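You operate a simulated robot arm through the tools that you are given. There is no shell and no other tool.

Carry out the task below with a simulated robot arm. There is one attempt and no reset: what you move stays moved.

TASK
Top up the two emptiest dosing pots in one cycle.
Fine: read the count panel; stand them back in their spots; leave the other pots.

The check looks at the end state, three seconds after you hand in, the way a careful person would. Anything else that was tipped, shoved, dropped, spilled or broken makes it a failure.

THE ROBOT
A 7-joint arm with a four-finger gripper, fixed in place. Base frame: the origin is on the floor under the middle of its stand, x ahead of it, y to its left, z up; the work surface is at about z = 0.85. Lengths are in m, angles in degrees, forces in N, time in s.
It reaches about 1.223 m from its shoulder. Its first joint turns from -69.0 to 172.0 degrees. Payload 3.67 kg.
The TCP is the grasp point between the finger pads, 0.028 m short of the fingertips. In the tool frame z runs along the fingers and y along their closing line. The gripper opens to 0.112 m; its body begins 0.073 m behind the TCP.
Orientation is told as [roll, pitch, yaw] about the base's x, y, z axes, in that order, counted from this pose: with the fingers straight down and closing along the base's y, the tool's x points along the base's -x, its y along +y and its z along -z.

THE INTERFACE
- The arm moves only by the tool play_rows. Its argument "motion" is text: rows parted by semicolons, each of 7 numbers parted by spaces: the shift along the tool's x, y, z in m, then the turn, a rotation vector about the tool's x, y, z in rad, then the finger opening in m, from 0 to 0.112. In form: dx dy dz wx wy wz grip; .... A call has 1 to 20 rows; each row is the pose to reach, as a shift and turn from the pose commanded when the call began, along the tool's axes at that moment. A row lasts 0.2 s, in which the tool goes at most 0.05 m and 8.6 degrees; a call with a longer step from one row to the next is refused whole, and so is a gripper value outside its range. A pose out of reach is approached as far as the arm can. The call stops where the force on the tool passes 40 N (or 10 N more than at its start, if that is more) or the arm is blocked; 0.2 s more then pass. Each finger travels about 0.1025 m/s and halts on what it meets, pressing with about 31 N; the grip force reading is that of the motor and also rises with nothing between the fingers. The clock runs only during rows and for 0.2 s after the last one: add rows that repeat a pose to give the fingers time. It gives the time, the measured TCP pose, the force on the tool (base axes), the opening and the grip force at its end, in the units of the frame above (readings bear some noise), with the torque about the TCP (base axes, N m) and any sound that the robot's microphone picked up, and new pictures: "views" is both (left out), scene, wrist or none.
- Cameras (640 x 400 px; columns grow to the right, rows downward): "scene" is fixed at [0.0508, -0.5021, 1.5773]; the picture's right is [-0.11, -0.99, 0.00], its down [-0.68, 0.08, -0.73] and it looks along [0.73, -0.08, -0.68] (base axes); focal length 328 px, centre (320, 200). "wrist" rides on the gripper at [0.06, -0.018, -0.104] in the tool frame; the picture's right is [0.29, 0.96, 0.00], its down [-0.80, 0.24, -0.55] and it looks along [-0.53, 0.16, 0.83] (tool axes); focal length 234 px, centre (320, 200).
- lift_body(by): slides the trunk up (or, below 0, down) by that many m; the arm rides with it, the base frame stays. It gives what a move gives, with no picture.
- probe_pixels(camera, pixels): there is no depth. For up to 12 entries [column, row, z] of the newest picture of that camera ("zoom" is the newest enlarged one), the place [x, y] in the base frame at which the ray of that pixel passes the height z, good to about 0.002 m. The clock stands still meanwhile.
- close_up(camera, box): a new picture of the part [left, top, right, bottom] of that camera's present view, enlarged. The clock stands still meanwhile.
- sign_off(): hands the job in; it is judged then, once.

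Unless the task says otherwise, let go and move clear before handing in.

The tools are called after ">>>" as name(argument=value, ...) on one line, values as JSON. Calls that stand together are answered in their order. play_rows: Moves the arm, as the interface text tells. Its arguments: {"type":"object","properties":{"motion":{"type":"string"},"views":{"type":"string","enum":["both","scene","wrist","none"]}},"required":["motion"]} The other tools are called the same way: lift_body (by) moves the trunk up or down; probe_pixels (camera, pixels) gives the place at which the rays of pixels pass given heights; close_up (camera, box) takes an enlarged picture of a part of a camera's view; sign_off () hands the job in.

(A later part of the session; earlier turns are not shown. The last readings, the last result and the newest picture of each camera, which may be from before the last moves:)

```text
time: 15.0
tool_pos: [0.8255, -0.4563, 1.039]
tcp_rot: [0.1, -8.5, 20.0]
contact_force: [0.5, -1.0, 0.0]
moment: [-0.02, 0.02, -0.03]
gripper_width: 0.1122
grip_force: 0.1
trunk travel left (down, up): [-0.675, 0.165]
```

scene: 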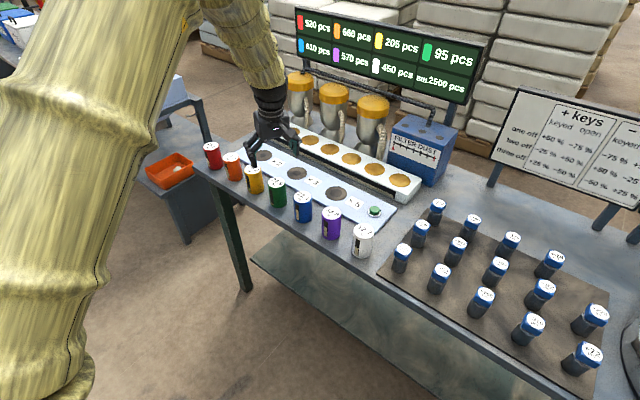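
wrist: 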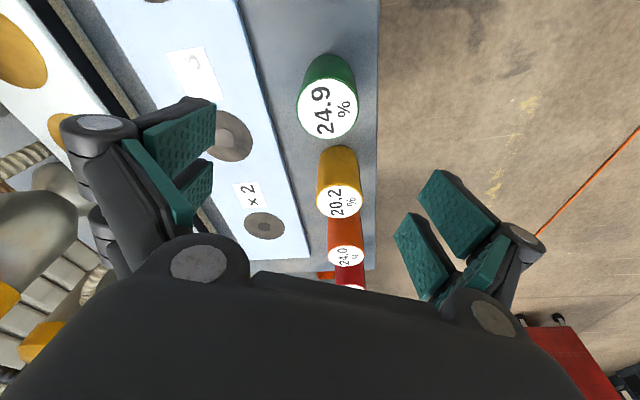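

The green lid shows at wrist (328,107). I'll zoom and probe its centre precisely.

>>> close_up(camera="wrist", box=[268, 40, 388, 240])

>>> close_up(camera="wrist", box=[278, 40, 378, 150])

```text
2.00 times, centred on (328, 140) of wrist
```

zoom: 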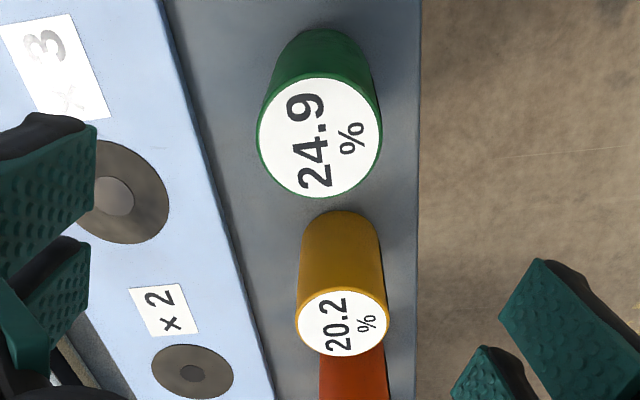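

```text
3.64 times, centred on (328, 95) of wrist
```

zoom: 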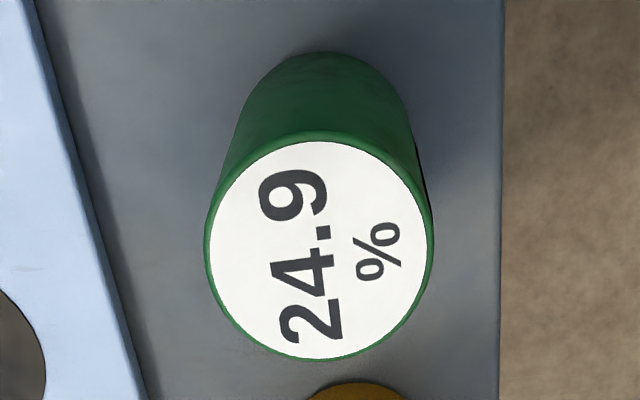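

I'll probe the four rim extremes of the green lid (zoom (319,130), (319,360), (205,248), (434,245)) and the near foot edge (325,52).

>>> probe_pixels(camera="zoom", pixels=[[319, 130, 0.94], [319, 360, 0.94], [205, 248, 0.94], [434, 245, 0.94], [319, 248, 0.94], [325, 52, 0.85], [319, 130, 0.945], [319, 360, 0.945], [205, 248, 0.945], [434, 245, 0.945]])

```text
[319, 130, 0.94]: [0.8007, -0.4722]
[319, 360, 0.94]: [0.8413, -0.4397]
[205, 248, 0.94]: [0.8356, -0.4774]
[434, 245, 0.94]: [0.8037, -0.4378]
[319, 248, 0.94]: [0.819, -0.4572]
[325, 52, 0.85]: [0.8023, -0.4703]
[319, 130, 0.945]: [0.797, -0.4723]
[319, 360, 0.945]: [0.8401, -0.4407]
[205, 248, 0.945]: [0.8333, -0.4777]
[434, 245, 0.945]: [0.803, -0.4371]
```

The green pot's centre is (0.8215, −0.4565), 0.052 m across. I'll descend to grasp height z≈0.91 with the fingers open, staying clear of neighbours, and check before closing.

>>> play_rows(motion="0.0071 0.0007 0.0428 0 0 0 0.112; 0.0142 0.0014 0.0855 0 0 0 0.112; 0.018 0.0018 0.108 0 0 0 0.112; 0.0213 0.0021 0.1283 0 0 0 0.112; 0.0213 0.0021 0.1283 0 0 0 0.112", views="both")

```text
time: 16.2
tool_pos: [0.8214, -0.4562, 0.9121]
tcp_rot: [0.0, -8.6, 19.9]
contact_force: [0.0, -0.1, 0.4]
moment: [0.01, 0.01, -0.03]
gripper_width: 0.1122
grip_force: 0.0
trunk travel left (down, up): [-0.675, 0.165]
```

scene: 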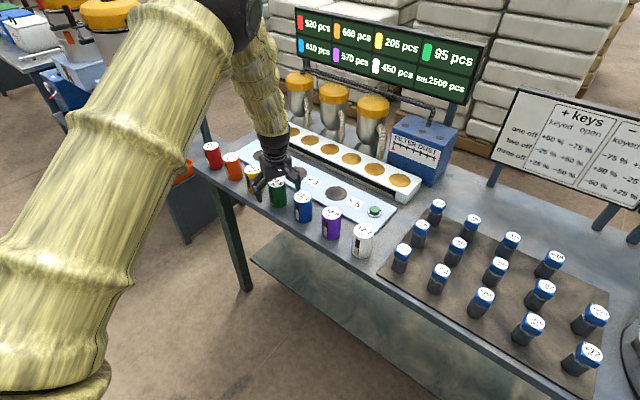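
wrist: 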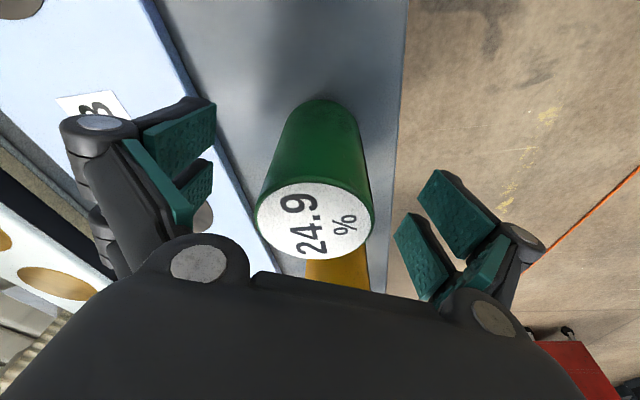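

The green pot stands squarely between the pads (wrist view, pot at (315,190) between fingers). I'll close the fingers on it without moving.

>>> play_rows(motion="0 0 0 0 0 0 0.08; 0 0 0 0 0 0 0.06; 0 0 0 0 0 0 0.04; 0 0 0 0 0 0 0.04; 0 0 0 0 0 0 0.04", views="both")

```text
time: 17.4
tool_pos: [0.8211, -0.4558, 0.912]
tcp_rot: [0.0, -8.6, 20.0]
contact_force: [-0.8, -0.3, 3.2]
moment: [-0.11, -0.07, -0.02]
gripper_width: 0.0517
grip_force: 30.7
trunk travel left (down, up): [-0.675, 0.165]
```

scene: 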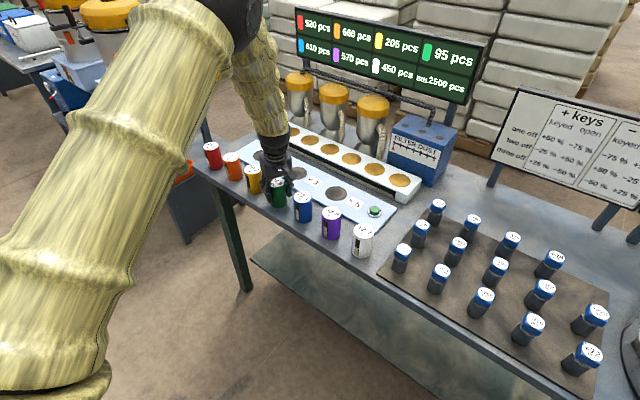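
wrist: 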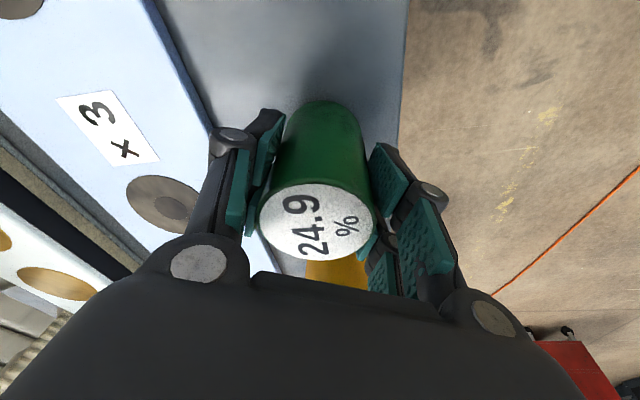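

The grip holds at 0.0517 m with 31 N. I'll lift straight up 0.13 m and check the pot hangs level.

>>> play_rows(motion="-0.0024 0 -0.016 0 0 0 0.04; -0.0073 0 -0.048 0 0 0 0.04; -0.0121 0 -0.08 0 0 0 0.04; -0.0167 0 -0.11 0 0 0 0.04; -0.0194 0 -0.1285 0 0 0 0.04; -0.0194 0 -0.1285 0 0 0 0.04", views="both")

```text
time: 18.8
tool_pos: [0.8216, -0.4569, 1.0406]
tcp_rot: [0.1, -8.6, 20.1]
contact_force: [-0.6, -0.3, -3.1]
moment: [-0.01, -0.01, -0.02]
gripper_width: 0.0515
grip_force: 30.7
trunk travel left (down, up): [-0.675, 0.165]
```

scene: 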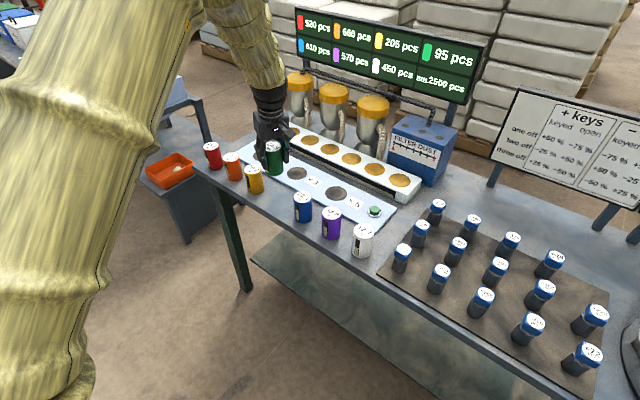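
wrist: 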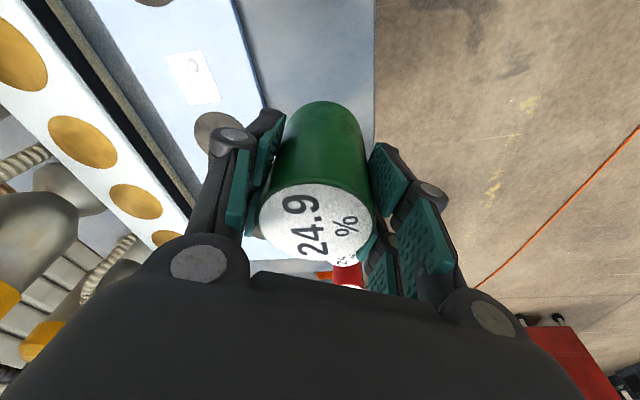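

The pot is lifted with about 3 N weight and steady. I'll glance at its empty spot for any marking before carrying it on.

>>> close_up(camera="scene", box=[235, 130, 325, 220])

```text
4.44 times, centred on (280, 175) of scene
```

zoom: 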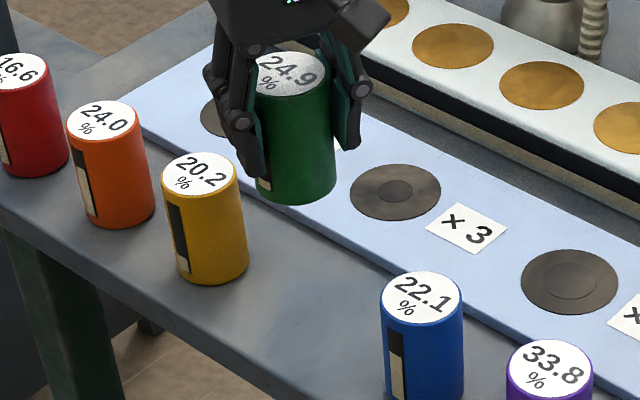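

No floor marking, so I'll return the pot by coordinates: green spot is TCP (0.8215, −0.4565, 0.910). Now I'll carry the pot level over to the ×2 pad.

>>> play_rows(motion="-0.02 -0.0028 0.003 0 0 0 0.04; -0.055 -0.0076 0.0083 0 0 0 0.04; -0.095 -0.0131 0.0144 0 0 0 0.04; -0.135 -0.0186 0.0204 0 0 0 0.04; -0.175 -0.0242 0.0264 0 0 0 0.04; -0.21 -0.029 0.0317 0 0 0 0.04; -0.24 -0.0331 0.0363 0 0 0 0.04; -0.2521 -0.0348 0.0381 0 0 0 0.04; -0.2521 -0.0348 0.0381 0 0 0 0.04", views="both")

```text
time: 20.8
tool_pos: [1.0706, -0.4017, 1.0383]
tcp_rot: [0.1, -8.6, 19.9]
contact_force: [-0.6, 0.0, -1.2]
moment: [-0.01, 0.01, -0.02]
gripper_width: 0.0516
grip_force: 31.3
trunk travel left (down, up): [-0.675, 0.165]
```

scene: 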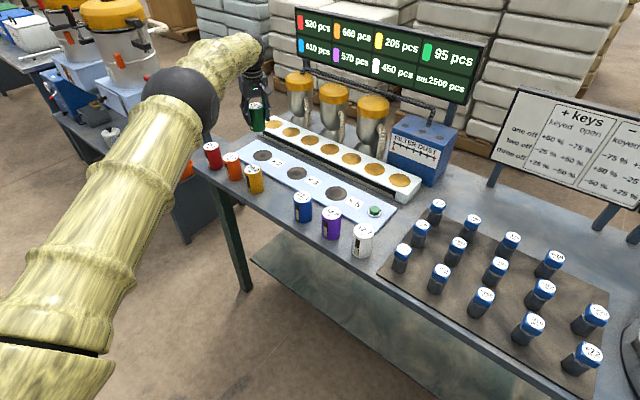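
wrist: 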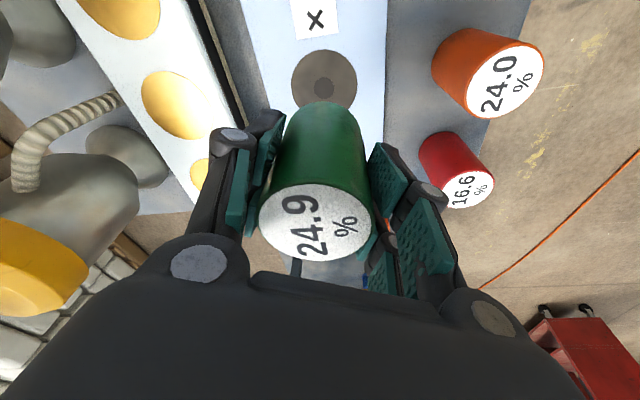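

Pot is above the ×2 pad at (1.071, −0.402, 1.038). I'll lower 0.095 m, leaving a small gap over the plate, and check alignment.

>>> play_rows(motion="0.0045 0 0.03 0 0 0 0.04; 0.009 0 0.06 0 0 0 0.04; 0.0125 0 0.083 0 0 0 0.04; 0.0142 0 0.0939 0 0 0 0.04; 0.0142 0 0.0939 0 0 0 0.04", views="both")

>>> close_up(camera="scene", box=[225, 90, 315, 190])

```text
time: 22.0
tool_pos: [1.0734, -0.4024, 0.9453]
tcp_rot: [0.1, -8.5, 20.0]
contact_force: [0.2, 0.4, -2.0]
moment: [-0.01, 0.01, 0.05]
gripper_width: 0.0517
grip_force: 31.0
trunk travel left (down, up): [-0.675, 0.165]
```

scene: 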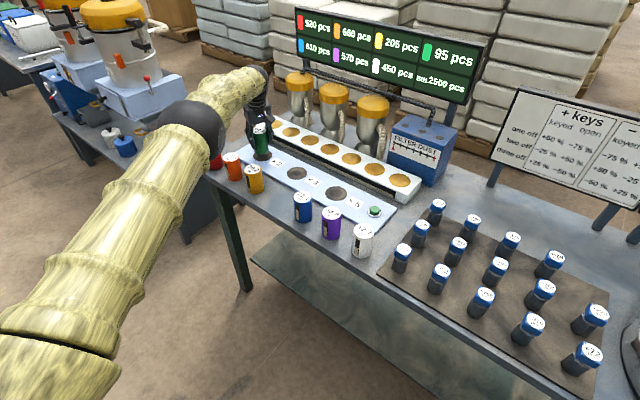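
wrist: 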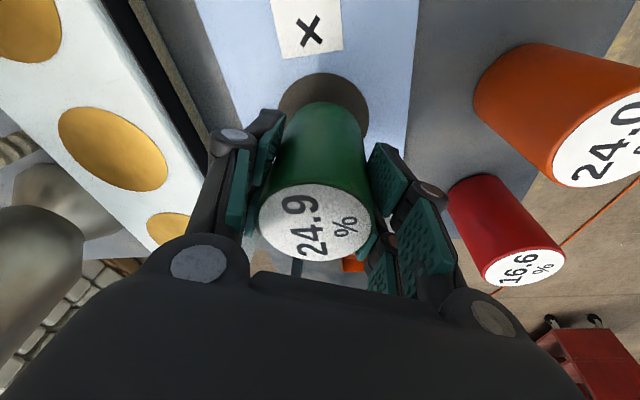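

```text
4.00 times, centred on (270, 140) of scene
```

zoom: 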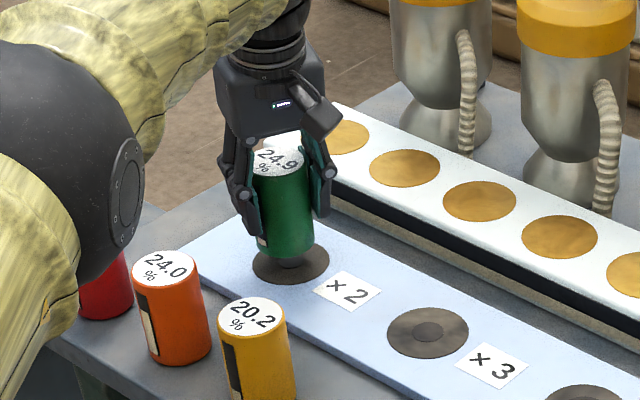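

The pot hangs centred over the pad with roughly a 2 cm gap. I'll lower gently 0.017 m and read the contact force.

>>> play_rows(motion="0.0007 0 0.005 0 0 0 0.04; 0.0015 0 0.01 0 0 0 0.04; 0.0021 0 0.014 0 0 0 0.04; 0.0025 0 0.0168 0 0 0 0.04; 0.0025 0 0.0168 0 0 0 0.04", views="wrist")

>>> close_up(camera="scene", box=[240, 115, 290, 165])

```text
time: 23.2
tool_pos: [1.0727, -0.4005, 0.9278]
tcp_rot: [0.0, -8.5, 20.0]
contact_force: [-0.2, -0.9, -0.9]
moment: [0.04, -0.02, 0.01]
gripper_width: 0.0517
grip_force: 31.2
trunk travel left (down, up): [-0.675, 0.165]
```

wrist: 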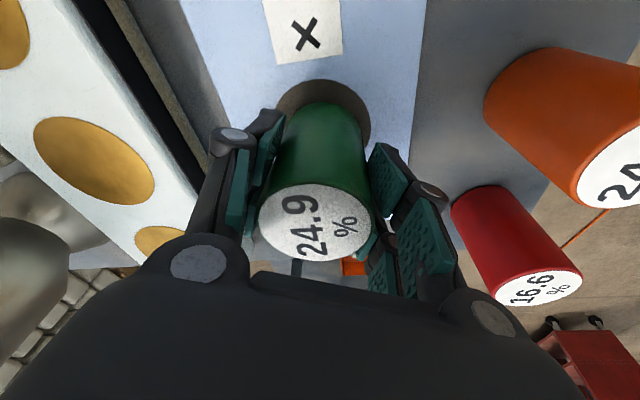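

```text
8.00 times, centred on (265, 140) of scene
```

zoom: 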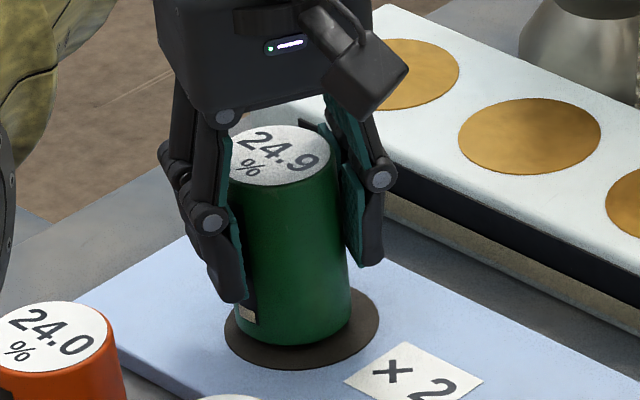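

The pot is nearly down on the ×2 pad (zoom foot at (290,340)), with no clear contact yet. I'll lower in millimetre steps and watch the force.

>>> play_rows(motion="0.0002 0 0.001 0 0 0 0.04; 0.0003 0 0.002 0 0 0 0.04; 0.0003 0 0.002 0 0 0 0.04", views="none")

```text
time: 24.0
tool_pos: [1.0728, -0.4009, 0.925]
tcp_rot: [0.0, -8.6, 20.1]
contact_force: [-0.8, -0.5, -1.6]
moment: [-0.04, 0.01, -0.02]
gripper_width: 0.0517
grip_force: 31.3
trunk travel left (down, up): [-0.675, 0.165]
```

>>> play_rows(motion="0.0002 0 0.001 0 0 0 0.04; 0.0003 0 0.002 0 0 0 0.04; 0.0003 0 0.002 0 0 0 0.04", views="scene")

>>> close_up(camera="scene", box=[245, 130, 285, 165])

```text
time: 24.8
tool_pos: [1.0735, -0.4029, 0.9243]
tcp_rot: [0.0, -8.5, 20.0]
contact_force: [0.3, 0.6, -1.7]
moment: [-0.01, 0.01, 0.01]
gripper_width: 0.0517
grip_force: 30.9
trunk travel left (down, up): [-0.675, 0.165]
```

scene: 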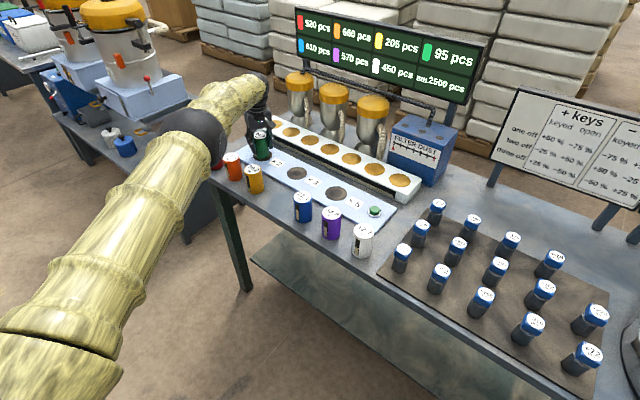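

```text
11.43 times, centred on (265, 148) of scene
```

zoom: 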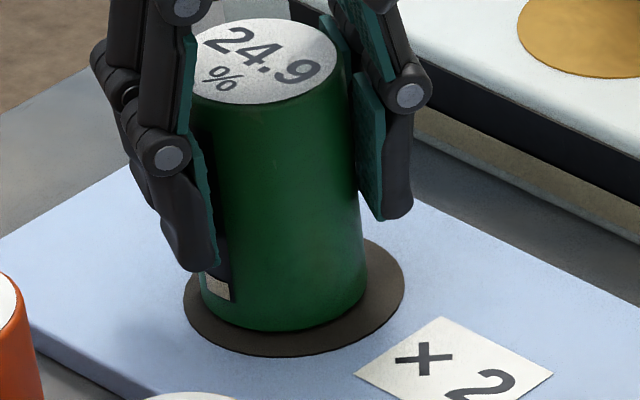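

Still weight-only force (−1.7 N), so the pot is a hair above the pad. I'll continue 2 mm more.

>>> play_rows(motion="0.0002 0 0.001 0 0 0 0.04; 0.0003 0 0.002 0 0 0 0.04; 0.0003 0 0.002 0 0 0 0.04", views="none")

```text
time: 25.6
tool_pos: [1.0741, -0.4024, 0.9248]
tcp_rot: [0.0, -8.7, 20.0]
contact_force: [1.9, 0.7, 5.9]
moment: [-0.16, -0.04, 0.02]
gripper_width: 0.0516
grip_force: 30.4
trunk travel left (down, up): [-0.675, 0.165]
```

Contact reads +5.9 N, so the pot is seated on the pad. I'll open the fingers and rise straight up.

>>> play_rows(motion="0 0 0 0 0 0 0.06; 0 0 0 0 0 0 0.08; 0 0 0 0 0 0 0.09; -0.0045 0 -0.0297 0 0 0 0.09; -0.009 0 -0.0593 0 0 0 0.09; -0.0135 0 -0.089 0 0 0 0.09; -0.0187 0 -0.1236 0 0 0 0.09; -0.0187 0 -0.1236 0 0 0 0.09", views="both")

>>> close_up(camera="scene", box=[225, 110, 325, 190])

```text
time: 27.4
tool_pos: [1.0758, -0.4017, 1.0453]
tcp_rot: [0.0, -8.7, 20.0]
contact_force: [0.1, -0.4, -1.2]
moment: [0.01, -0.02, 0.0]
gripper_width: 0.0901
grip_force: 0.1
trunk travel left (down, up): [-0.675, 0.165]
```

scene: 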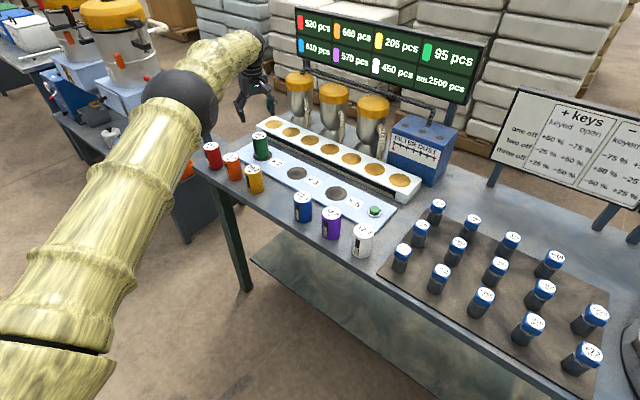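
wrist: 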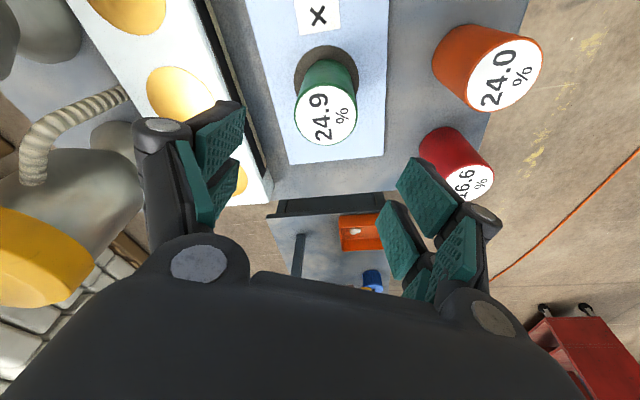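

```text
5.00 times, centred on (275, 150) of scene
```

zoom: 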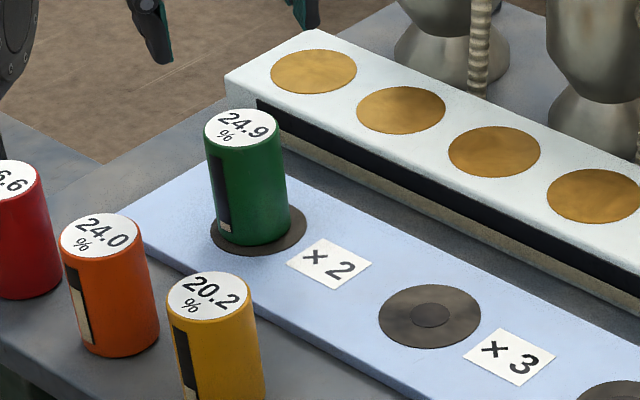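

Green now stands upright on the ×2 pad (zoom (250,180)). Next I'll move over the yellow pot at about (0.897, −0.384).

>>> play_rows(motion="0.025 0.0122 -0.0038 0 0 0 0.112; 0.06 0.0294 -0.0091 0 0 0 0.112; 0.095 0.0465 -0.0144 0 0 0 0.112; 0.13 0.0637 -0.0197 0 0 0 0.112; 0.1574 0.0771 -0.0238 0 0 0 0.112; 0.1574 0.0771 -0.0238 0 0 0 0.112", views="both")

>>> close_up(camera="wrist", box=[270, 40, 380, 150])

```text
time: 28.8
tool_pos: [0.8973, -0.3826, 1.0497]
tcp_rot: [-0.1, -8.5, 20.0]
contact_force: [0.2, -0.4, 0.1]
moment: [0.0, 0.03, 0.0]
gripper_width: 0.1119
grip_force: 0.0
trunk travel left (down, up): [-0.675, 0.165]
```

scene: 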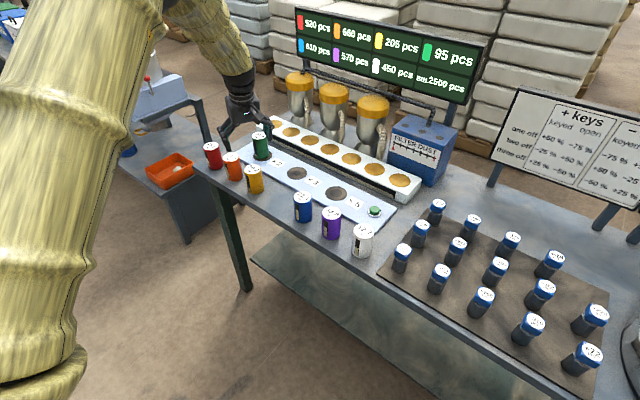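
wrist: 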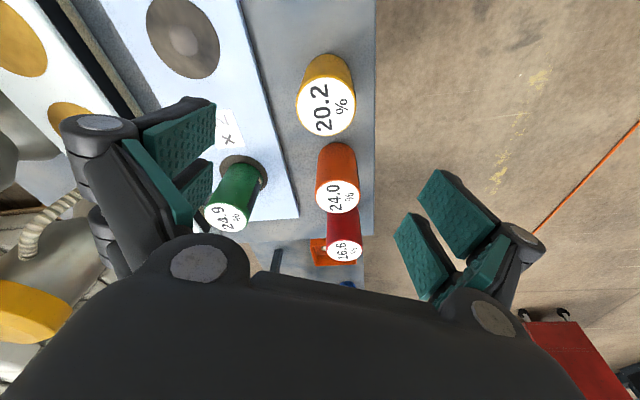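

```text
3.64 times, centred on (325, 95) of wrist
```

zoom: 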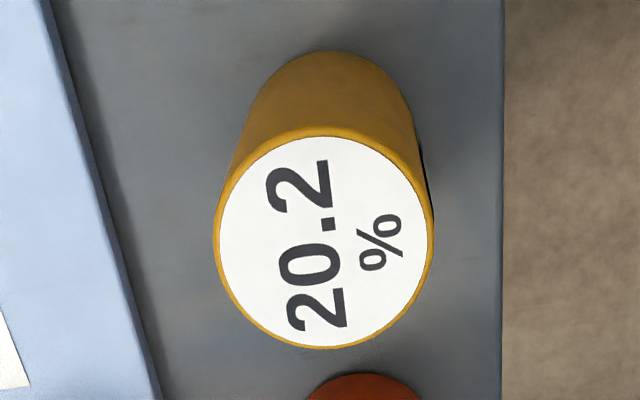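

The yellow lid rim spans zoom x 214–433, y 126–349. I'll probe those extremes, and also the green pot's rim on the pad.

>>> probe_pixels(camera="zoom", pixels=[[323, 126, 0.939], [323, 349, 0.939], [214, 240, 0.939], [433, 236, 0.939], [330, 50, 0.85]])

>>> close_up(camera="scene", box=[220, 120, 310, 200])

```text
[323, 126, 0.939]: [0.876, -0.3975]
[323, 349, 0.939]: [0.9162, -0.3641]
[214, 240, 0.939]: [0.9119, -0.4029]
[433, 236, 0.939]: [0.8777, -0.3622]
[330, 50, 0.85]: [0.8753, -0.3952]
```

```text
5.00 times, centred on (265, 160) of scene
```

zoom: 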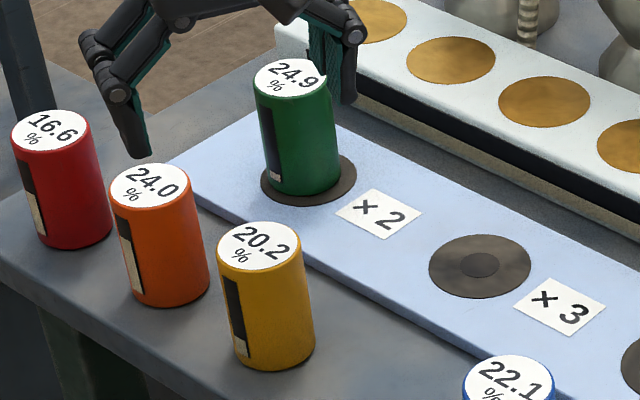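

Yellow's centre is (0.896, −0.382), and green sits centred on its pad. I'll descend over yellow to z≈0.91 with open fingers.

>>> play_rows(motion="0.0062 0.0007 0.0406 0 0 0 0.112; 0.0124 0.0013 0.0812 0 0 0 0.112; 0.017 0.0018 0.111 0 0 0 0.112; 0.0207 0.0022 0.1354 0 0 0 0.112; 0.0207 0.0022 0.1354 0 0 0 0.112", views="both")

```text
time: 30.0
tool_pos: [0.8954, -0.3803, 0.9113]
tcp_rot: [0.0, -8.7, 20.0]
contact_force: [-0.2, -0.2, -0.4]
moment: [0.0, -0.01, 0.04]
gripper_width: 0.1122
grip_force: 0.0
trunk travel left (down, up): [-0.675, 0.165]
```

scene: 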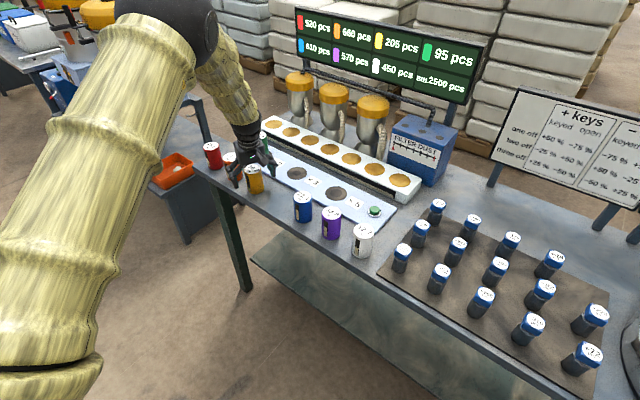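
wrist: 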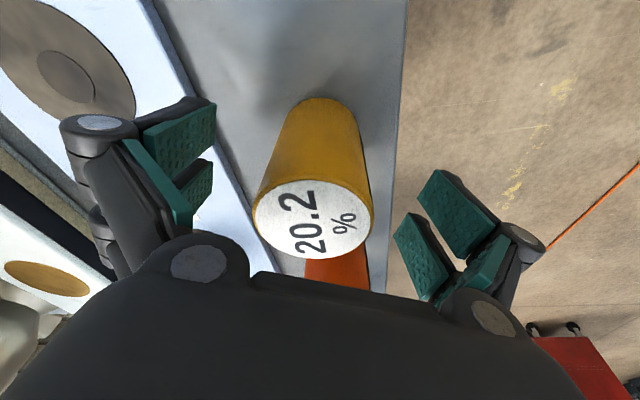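

Yellow sits between the pads just as green did. I'll close and lift it 0.13 m straight up.

>>> play_rows(motion="0 0 0 0 0 0 0.08; 0 0 0 0 0 0 0.06; 0 0 0 0 0 0 0.04; 0 0 0 0 0 0 0.04; 0 0 0 0 0 0 0.04", views="wrist")

```text
time: 31.2
tool_pos: [0.897, -0.381, 0.9116]
tcp_rot: [0.0, -8.6, 19.9]
contact_force: [1.8, -0.5, 2.9]
moment: [-0.14, -0.03, 0.06]
gripper_width: 0.0522
grip_force: 31.3
trunk travel left (down, up): [-0.675, 0.165]
```

wrist: 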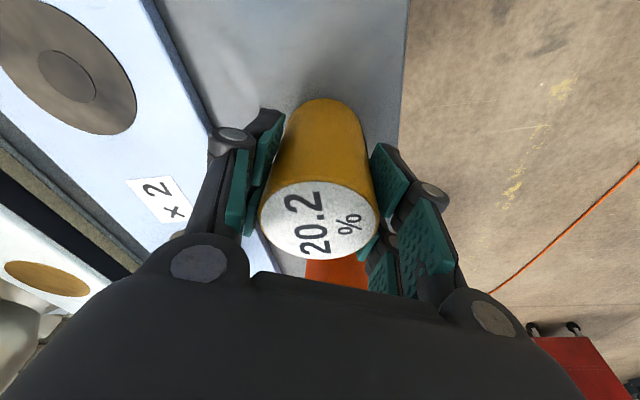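

Gripped at 0.052 m. I'll lift 0.13 m and look at the ×3 pad.

>>> play_rows(motion="-0.0024 0 -0.016 0 0 0 0.04; -0.0073 0 -0.048 0 0 0 0.04; -0.0121 0 -0.08 0 0 0 0.04; -0.0167 0 -0.11 0 0 0 0.04; -0.0194 0 -0.1285 0 0 0 0.04; -0.0194 0 -0.1285 0 0 0 0.04", views="both")

>>> close_up(camera="scene", box=[270, 155, 330, 195])

```text
time: 32.6
tool_pos: [0.8969, -0.3837, 1.0396]
tcp_rot: [0.1, -8.6, 20.0]
contact_force: [0.3, 0.1, -1.4]
moment: [-0.01, 0.02, -0.01]
gripper_width: 0.0521
grip_force: 30.7
trunk travel left (down, up): [-0.675, 0.165]
```

scene: 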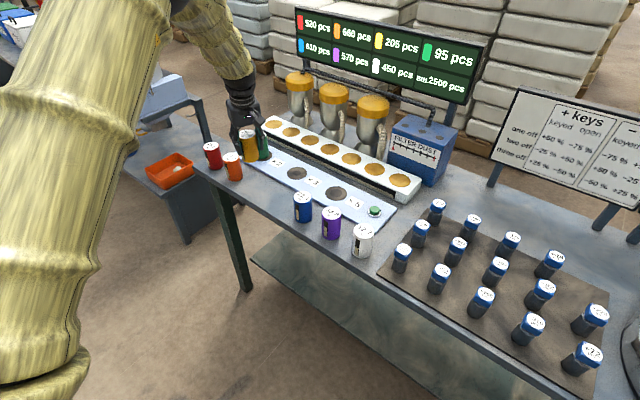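
wrist: 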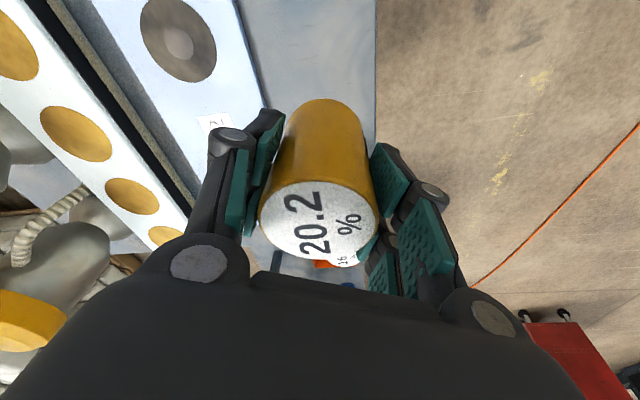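

```text
10.00 times, centred on (300, 175) of scene
```

zoom: 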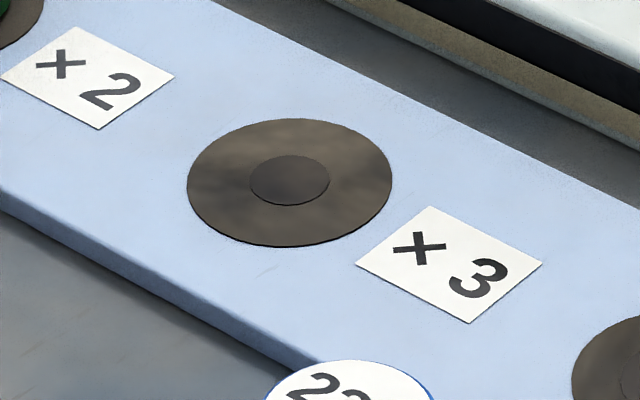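

The ×3 pad centre is at zoom (290,181). I'll probe it from both cameras.

>>> probe_pixels(camera="zoom", pixels=[[290, 181, 0.864], [187, 184, 0.864], [392, 182, 0.864], [290, 118, 0.864], [290, 247, 0.864]])

>>> probe_pixels(camera="wrist", pixels=[[178.5, 44, 0.864], [178, 43, 0.864], [179, 45, 0.864]])

```text
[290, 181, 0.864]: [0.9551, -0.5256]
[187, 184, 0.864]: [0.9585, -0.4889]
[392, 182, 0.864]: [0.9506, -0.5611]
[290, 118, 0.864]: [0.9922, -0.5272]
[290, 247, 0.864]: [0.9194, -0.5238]
```

```text
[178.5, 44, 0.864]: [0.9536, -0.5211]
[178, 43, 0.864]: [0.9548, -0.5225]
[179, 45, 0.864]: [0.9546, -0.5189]
```

The ×3 centre is (0.954, −0.524). I'll carry yellow level over to it.

>>> play_rows(motion="-0.0006 -0.016 0.0001 0 0 0 0.04; -0.0018 -0.048 0.0003 0 0 0 0.04; -0.0033 -0.085 0.0005 0 0 0 0.04; -0.0046 -0.12 0.0007 0 0 0 0.04; -0.0056 -0.145 0.0009 0 0 0 0.04; -0.0059 -0.1533 0.0009 0 0 0 0.04; -0.0059 -0.1533 0.0009 0 0 0 0.04", views="both")

```text
time: 34.2
tool_pos: [0.953, -0.5251, 1.0399]
tcp_rot: [0.2, -8.6, 20.0]
contact_force: [-0.4, -0.3, -1.4]
moment: [0.0, -0.03, 0.0]
gripper_width: 0.052
grip_force: 30.7
trunk travel left (down, up): [-0.675, 0.165]
```

scene: 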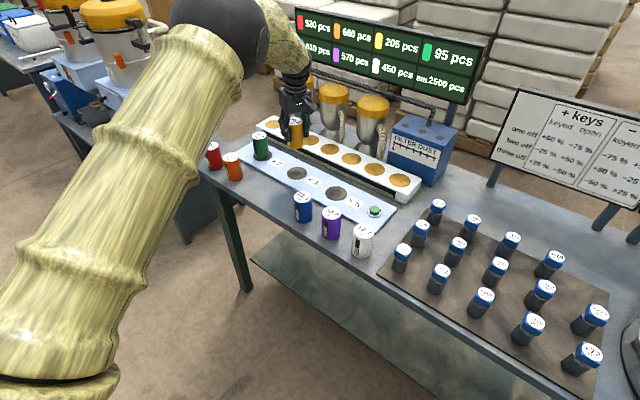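
wrist: 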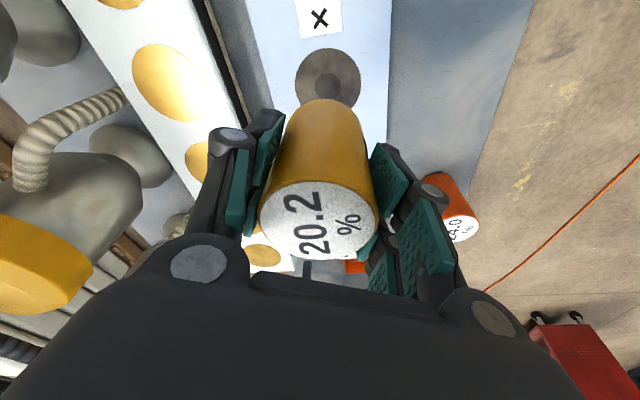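

The ×3 pad appears at wrist (328,80), a few pixels right of where ×2 was. I'll probe to fine-tune before lowering.

>>> close_up(camera="wrist", box=[280, 30, 380, 110])

>>> probe_pixels(camera="wrist", pixels=[[328, 85.5, 0.864], [294, 80, 0.864], [361, 80, 0.864], [328, 48, 0.864]])

```text
5.00 times, centred on (330, 70) of wrist
```

zoom: 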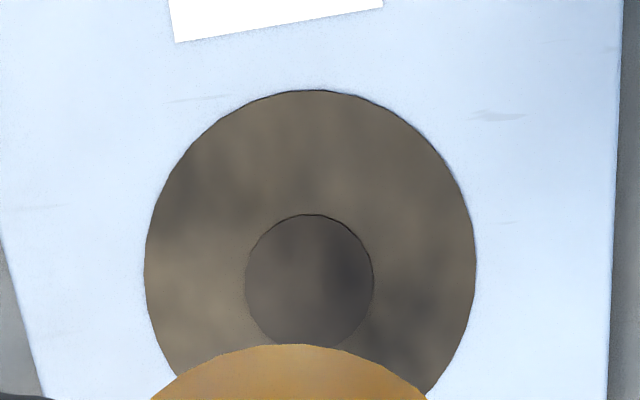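

```text
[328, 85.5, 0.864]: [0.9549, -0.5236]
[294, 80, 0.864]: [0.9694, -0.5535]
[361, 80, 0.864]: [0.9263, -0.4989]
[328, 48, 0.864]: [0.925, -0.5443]
```

The pad centre probes at (0.955, −0.523), within 1.5 mm of the tool. I'll lower to just above the plate.

>>> play_rows(motion="0.0045 0 0.03 0 0 0 0.04; 0.009 0 0.06 0 0 0 0.04; 0.0127 0 0.084 0 0 0 0.04; 0.0151 0 0.1 0 0 0 0.04; 0.0165 0 0.1088 0 0 0 0.04; 0.0165 0 0.1088 0 0 0 0.04", views="both")

>>> close_up(camera="scene", box=[265, 130, 335, 190])

```text
time: 35.6
tool_pos: [0.9545, -0.5246, 0.9292]
tcp_rot: [0.1, -8.6, 19.9]
contact_force: [0.5, 0.5, -1.8]
moment: [-0.01, 0.02, 0.0]
gripper_width: 0.0521
grip_force: 31.2
trunk travel left (down, up): [-0.675, 0.165]
```

scene: 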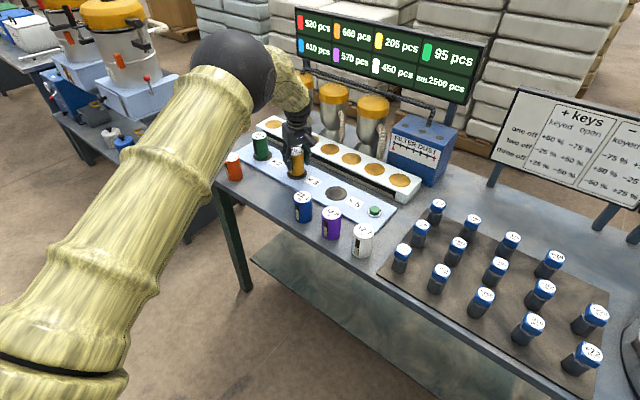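
wrist: 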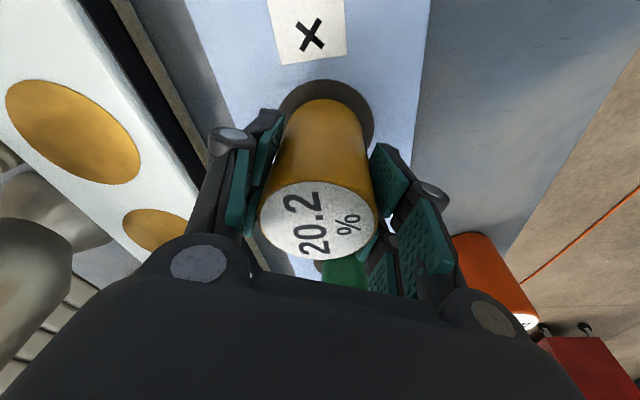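

```text
6.67 times, centred on (300, 160) of scene
```

zoom: 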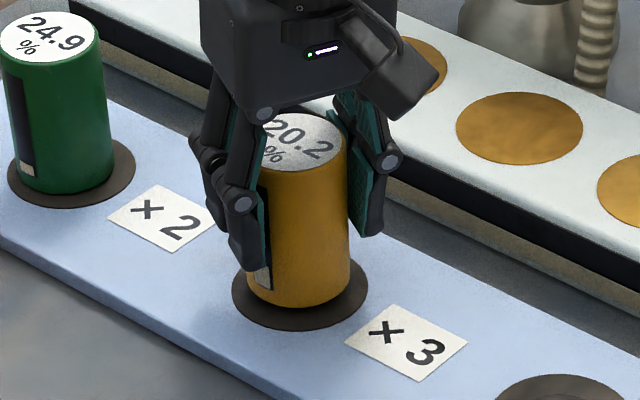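

Well centred. I'll lower the last few millimetres in small steps; the call stops on its own at 10 N added force.

>>> play_rows(motion="0.0003 0 0.002 0 0 0 0.04; 0.0006 0 0.004 0 0 0 0.04; 0.0008 0 0.0055 0 0 0 0.04; 0.001 0 0.0065 0 0 0 0.04; 0.001 0 0.0065 0 0 0 0.04", views="none")

```text
time: 36.8
tool_pos: [0.9553, -0.5254, 0.9228]
tcp_rot: [0.0, -8.6, 20.0]
contact_force: [0.3, -1.1, 2.1]
moment: [-0.13, -0.04, 0.0]
gripper_width: 0.0517
grip_force: 31.0
trunk travel left (down, up): [-0.675, 0.165]
```

Force turned to +2.1 N, so yellow is seated on ×3. I'll open and rise straight up.

>>> play_rows(motion="0 0 0 0 0 0 0.06; 0 0 0 0 0 0 0.08; 0 0 0 0 0 0 0.085; -0.0045 0 -0.0297 0 0 0 0.085; -0.009 0 -0.0593 0 0 0 0.085; -0.0135 0 -0.089 0 0 0 0.085; -0.0187 0 -0.1236 0 0 0 0.085; -0.0187 0 -0.1236 0 0 0 0.085", views="both")

>>> close_up(camera="scene", box=[240, 120, 340, 200])

>>> close_up(camera="scene", box=[290, 5, 490, 110])

```text
time: 38.6
tool_pos: [0.9538, -0.5256, 1.0469]
tcp_rot: [0.1, -8.5, 20.0]
contact_force: [0.2, -0.9, -0.3]
moment: [0.01, 0.06, 0.02]
gripper_width: 0.085
grip_force: 0.2
trunk travel left (down, up): [-0.675, 0.165]
```

scene: 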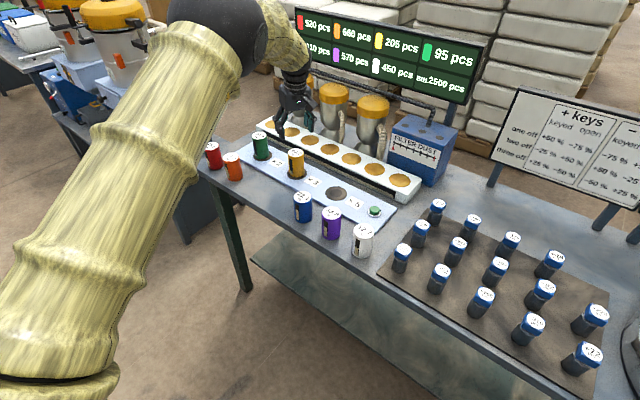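
wrist: 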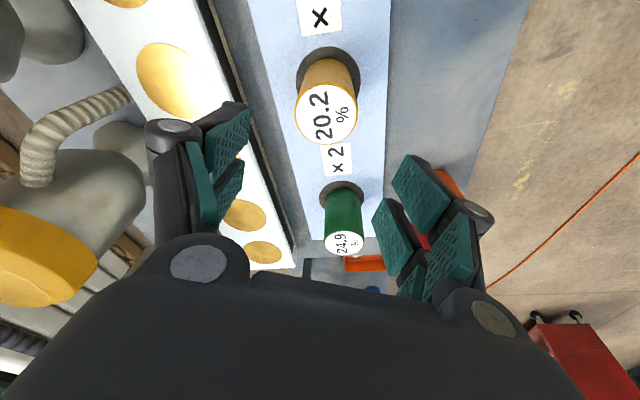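

```text
5.00 times, centred on (290, 160) of scene
```

zoom: 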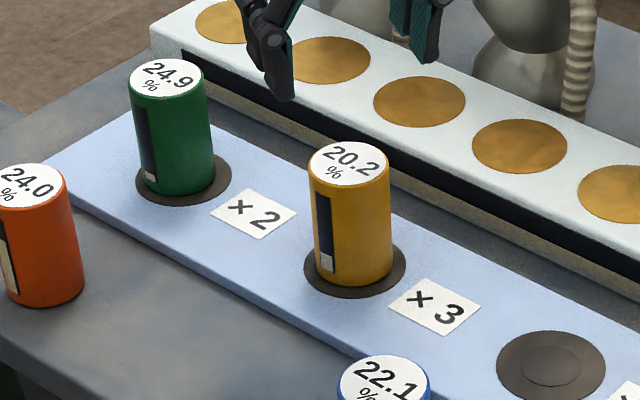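

```text
3.20 times, centred on (390, 58) of scene
```

zoom: 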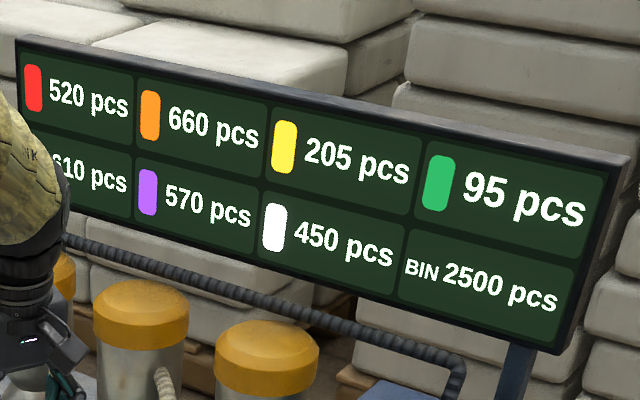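

Green is on ×2 and yellow on ×3, both upright and centred, and the panel is unchanged (205, 95, bin 2500). Before pressing the one-shot button I'll raise the hand and turn the wrist camera toward the right end of the room to make sure no rule sign is missed.

>>> play_rows(motion="0 0 -0.04 0 0 0 0.085; 0.02 0.005 -0.075 0.0209 0 0.138 0.085; 0.05 0.014 -0.1 0.0417 0 0.276 0.085; 0.08 0.023 -0.125 0.0626 0 0.414 0.085; 0.11 0.032 -0.15 0.0835 0 0.552 0.085; 0.14 0.041 -0.17 0.1044 0 0.69 0.085; 0.165 0.048 -0.19 0.1252 0 0.828 0.085; 0.185 0.054 -0.21 0.1461 0 0.966 0.085; 0.2 0.058 -0.225 0.167 0 1.104 0.085; 0.2149 0.0625 -0.2348 0.1878 0 1.242 0.085; 0.2149 0.0625 -0.2348 0.2087 0 1.3805 0.085; 0.2149 0.0625 -0.2348 0.2087 0 1.3805 0.085", views="both")

```text
time: 41.2
tool_pos: [0.6985, -0.5519, 1.2497]
tcp_rot: [0.1, -8.5, -60.1]
contact_force: [0.1, -1.7, -0.1]
moment: [0.01, -0.02, 0.0]
gripper_width: 0.085
grip_force: 0.1
trunk travel left (down, up): [-0.675, 0.165]
```

scene: 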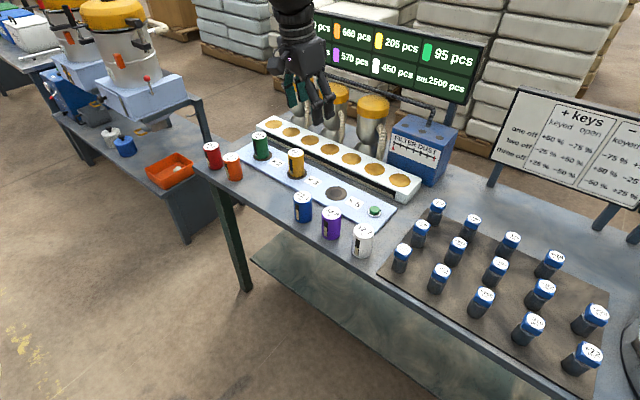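
wrist: 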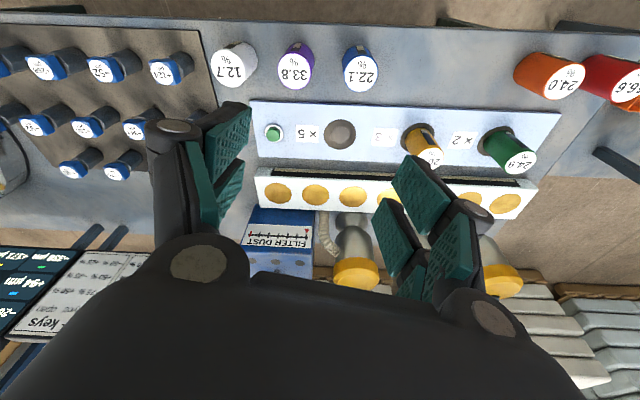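

The wrist view shows the station upside-down with nothing new yet. I'll tilt the hand outward about 35° to see the far right end.

>>> play_rows(motion="0 0 0 0 -0.13 0 0.085; 0 0 0 0 -0.26 0 0.085; 0 0 0 0 -0.39 0 0.085; 0 0 0 0 -0.52 0 0.085; 0 0 0 0 -0.65 0 0.085; 0 0 0 0 -0.65 0 0.085", views="wrist")

```text
time: 42.6
tool_pos: [0.6986, -0.553, 1.2474]
tcp_rot: [0.6, -45.5, -60.6]
contact_force: [0.6, -0.4, -0.7]
moment: [-0.01, -0.02, 0.05]
gripper_width: 0.0848
grip_force: 0.1
trunk travel left (down, up): [-0.675, 0.165]
```

wrist: 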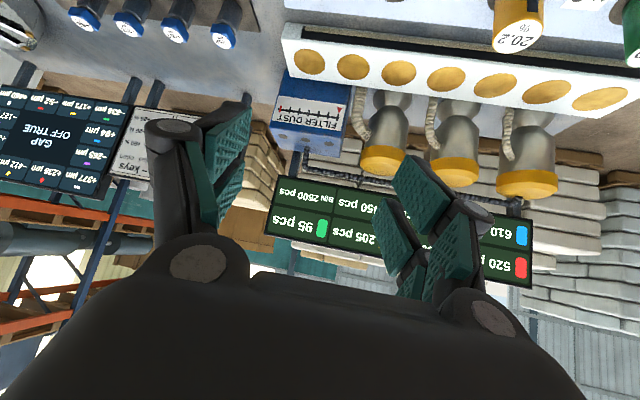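

A panel at wrist (65,145) reads upside-down "GAP OFF TRUE" with µm values, which belongs to the key carousel. I'll zoom on it and on the gauge to rule out anything relevant.

>>> close_up(camera="wrist", box=[0, 0, 200, 220])

>>> close_up(camera="wrist", box=[250, 20, 400, 170])

```text
1.82 times, centred on (100, 110) of wrist
```

zoom: 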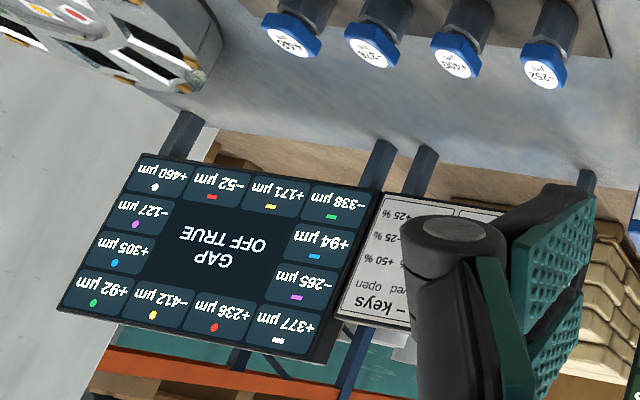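

```text
2.67 times, centred on (325, 95) of wrist
```

zoom: 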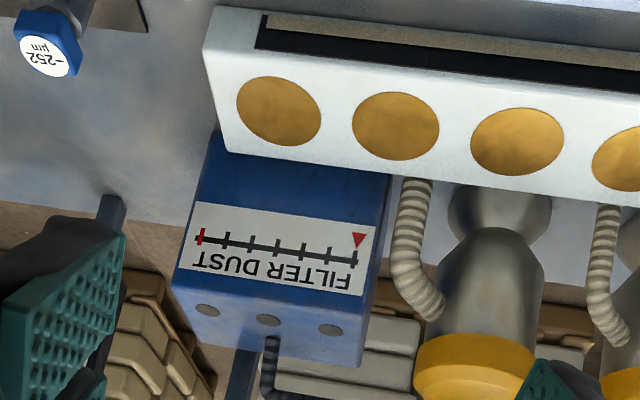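

That panel and the key board concern the carousel only, so I'll proceed. I'll bring the tool back to vertical and close the fingers to press the green button near (0.736, −0.750).

>>> play_rows(motion="0 0 0 0 0.13 0 0.06; 0 0 0 0 0.26 0 0.04; 0 0 0 0 0.39 0 0.02; 0 0 0 0 0.52 0 0.0; 0 0 0 0 0.65 0 0.0; 0 0 0 0 0.8 0 0.0; 0 0 0 0 0.8 0 0.0", views="both")

>>> close_up(camera="scene", box=[350, 195, 400, 225])

```text
time: 44.2
tool_pos: [0.7, -0.5477, 1.2501]
tcp_rot: [0.0, 0.0, -60.0]
contact_force: [-0.6, 0.2, 0.2]
moment: [-0.03, -0.04, 0.01]
gripper_width: 0.0001
grip_force: 31.2
trunk travel left (down, up): [-0.675, 0.165]
```

scene: 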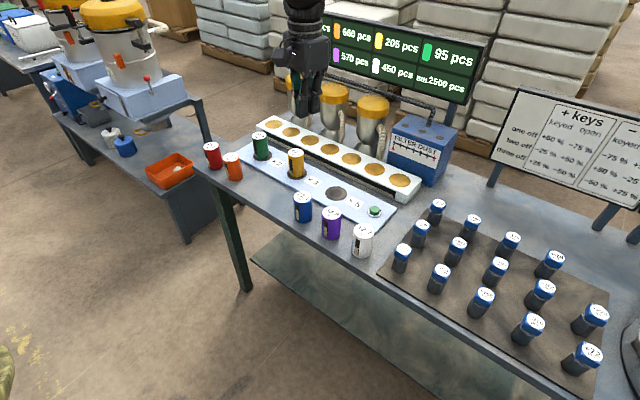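
wrist: 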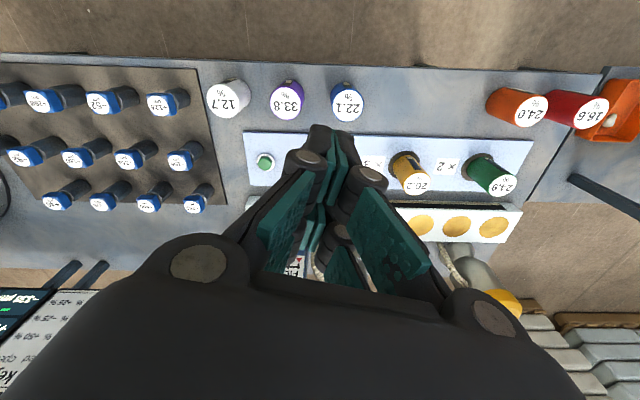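

```text
12.80 times, centred on (375, 210) of scene
```

zoom: 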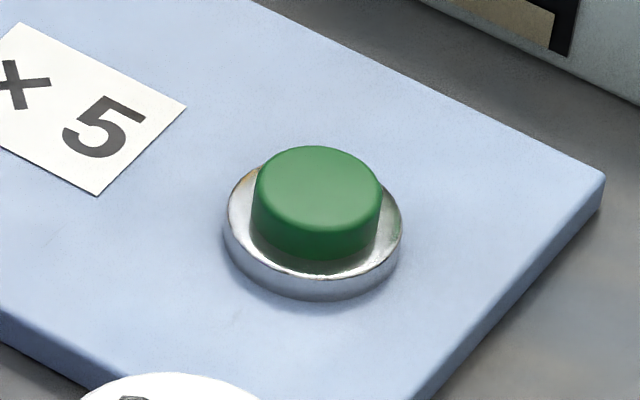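

I'll probe the button's ring centre (zoom (313,228)) and cap top (319,190) to fix its place and height.

>>> probe_pixels(camera="zoom", pixels=[[313, 240, 0.864], [313, 222, 0.871], [319, 190, 0.88], [319, 190, 0.885], [319, 190, 0.89], [255, 190, 0.885], [382, 190, 0.885]])

>>> probe_pixels(camera="wrist", pixels=[[265, 161.5, 0.885], [264, 163, 0.87]])

```text
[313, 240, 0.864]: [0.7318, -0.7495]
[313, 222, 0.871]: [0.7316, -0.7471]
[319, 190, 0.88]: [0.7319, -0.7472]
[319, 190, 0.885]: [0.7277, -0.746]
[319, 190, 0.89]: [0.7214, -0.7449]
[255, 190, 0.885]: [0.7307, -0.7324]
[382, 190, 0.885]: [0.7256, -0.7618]
```

```text
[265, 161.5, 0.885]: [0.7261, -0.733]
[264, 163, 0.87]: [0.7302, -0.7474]
```

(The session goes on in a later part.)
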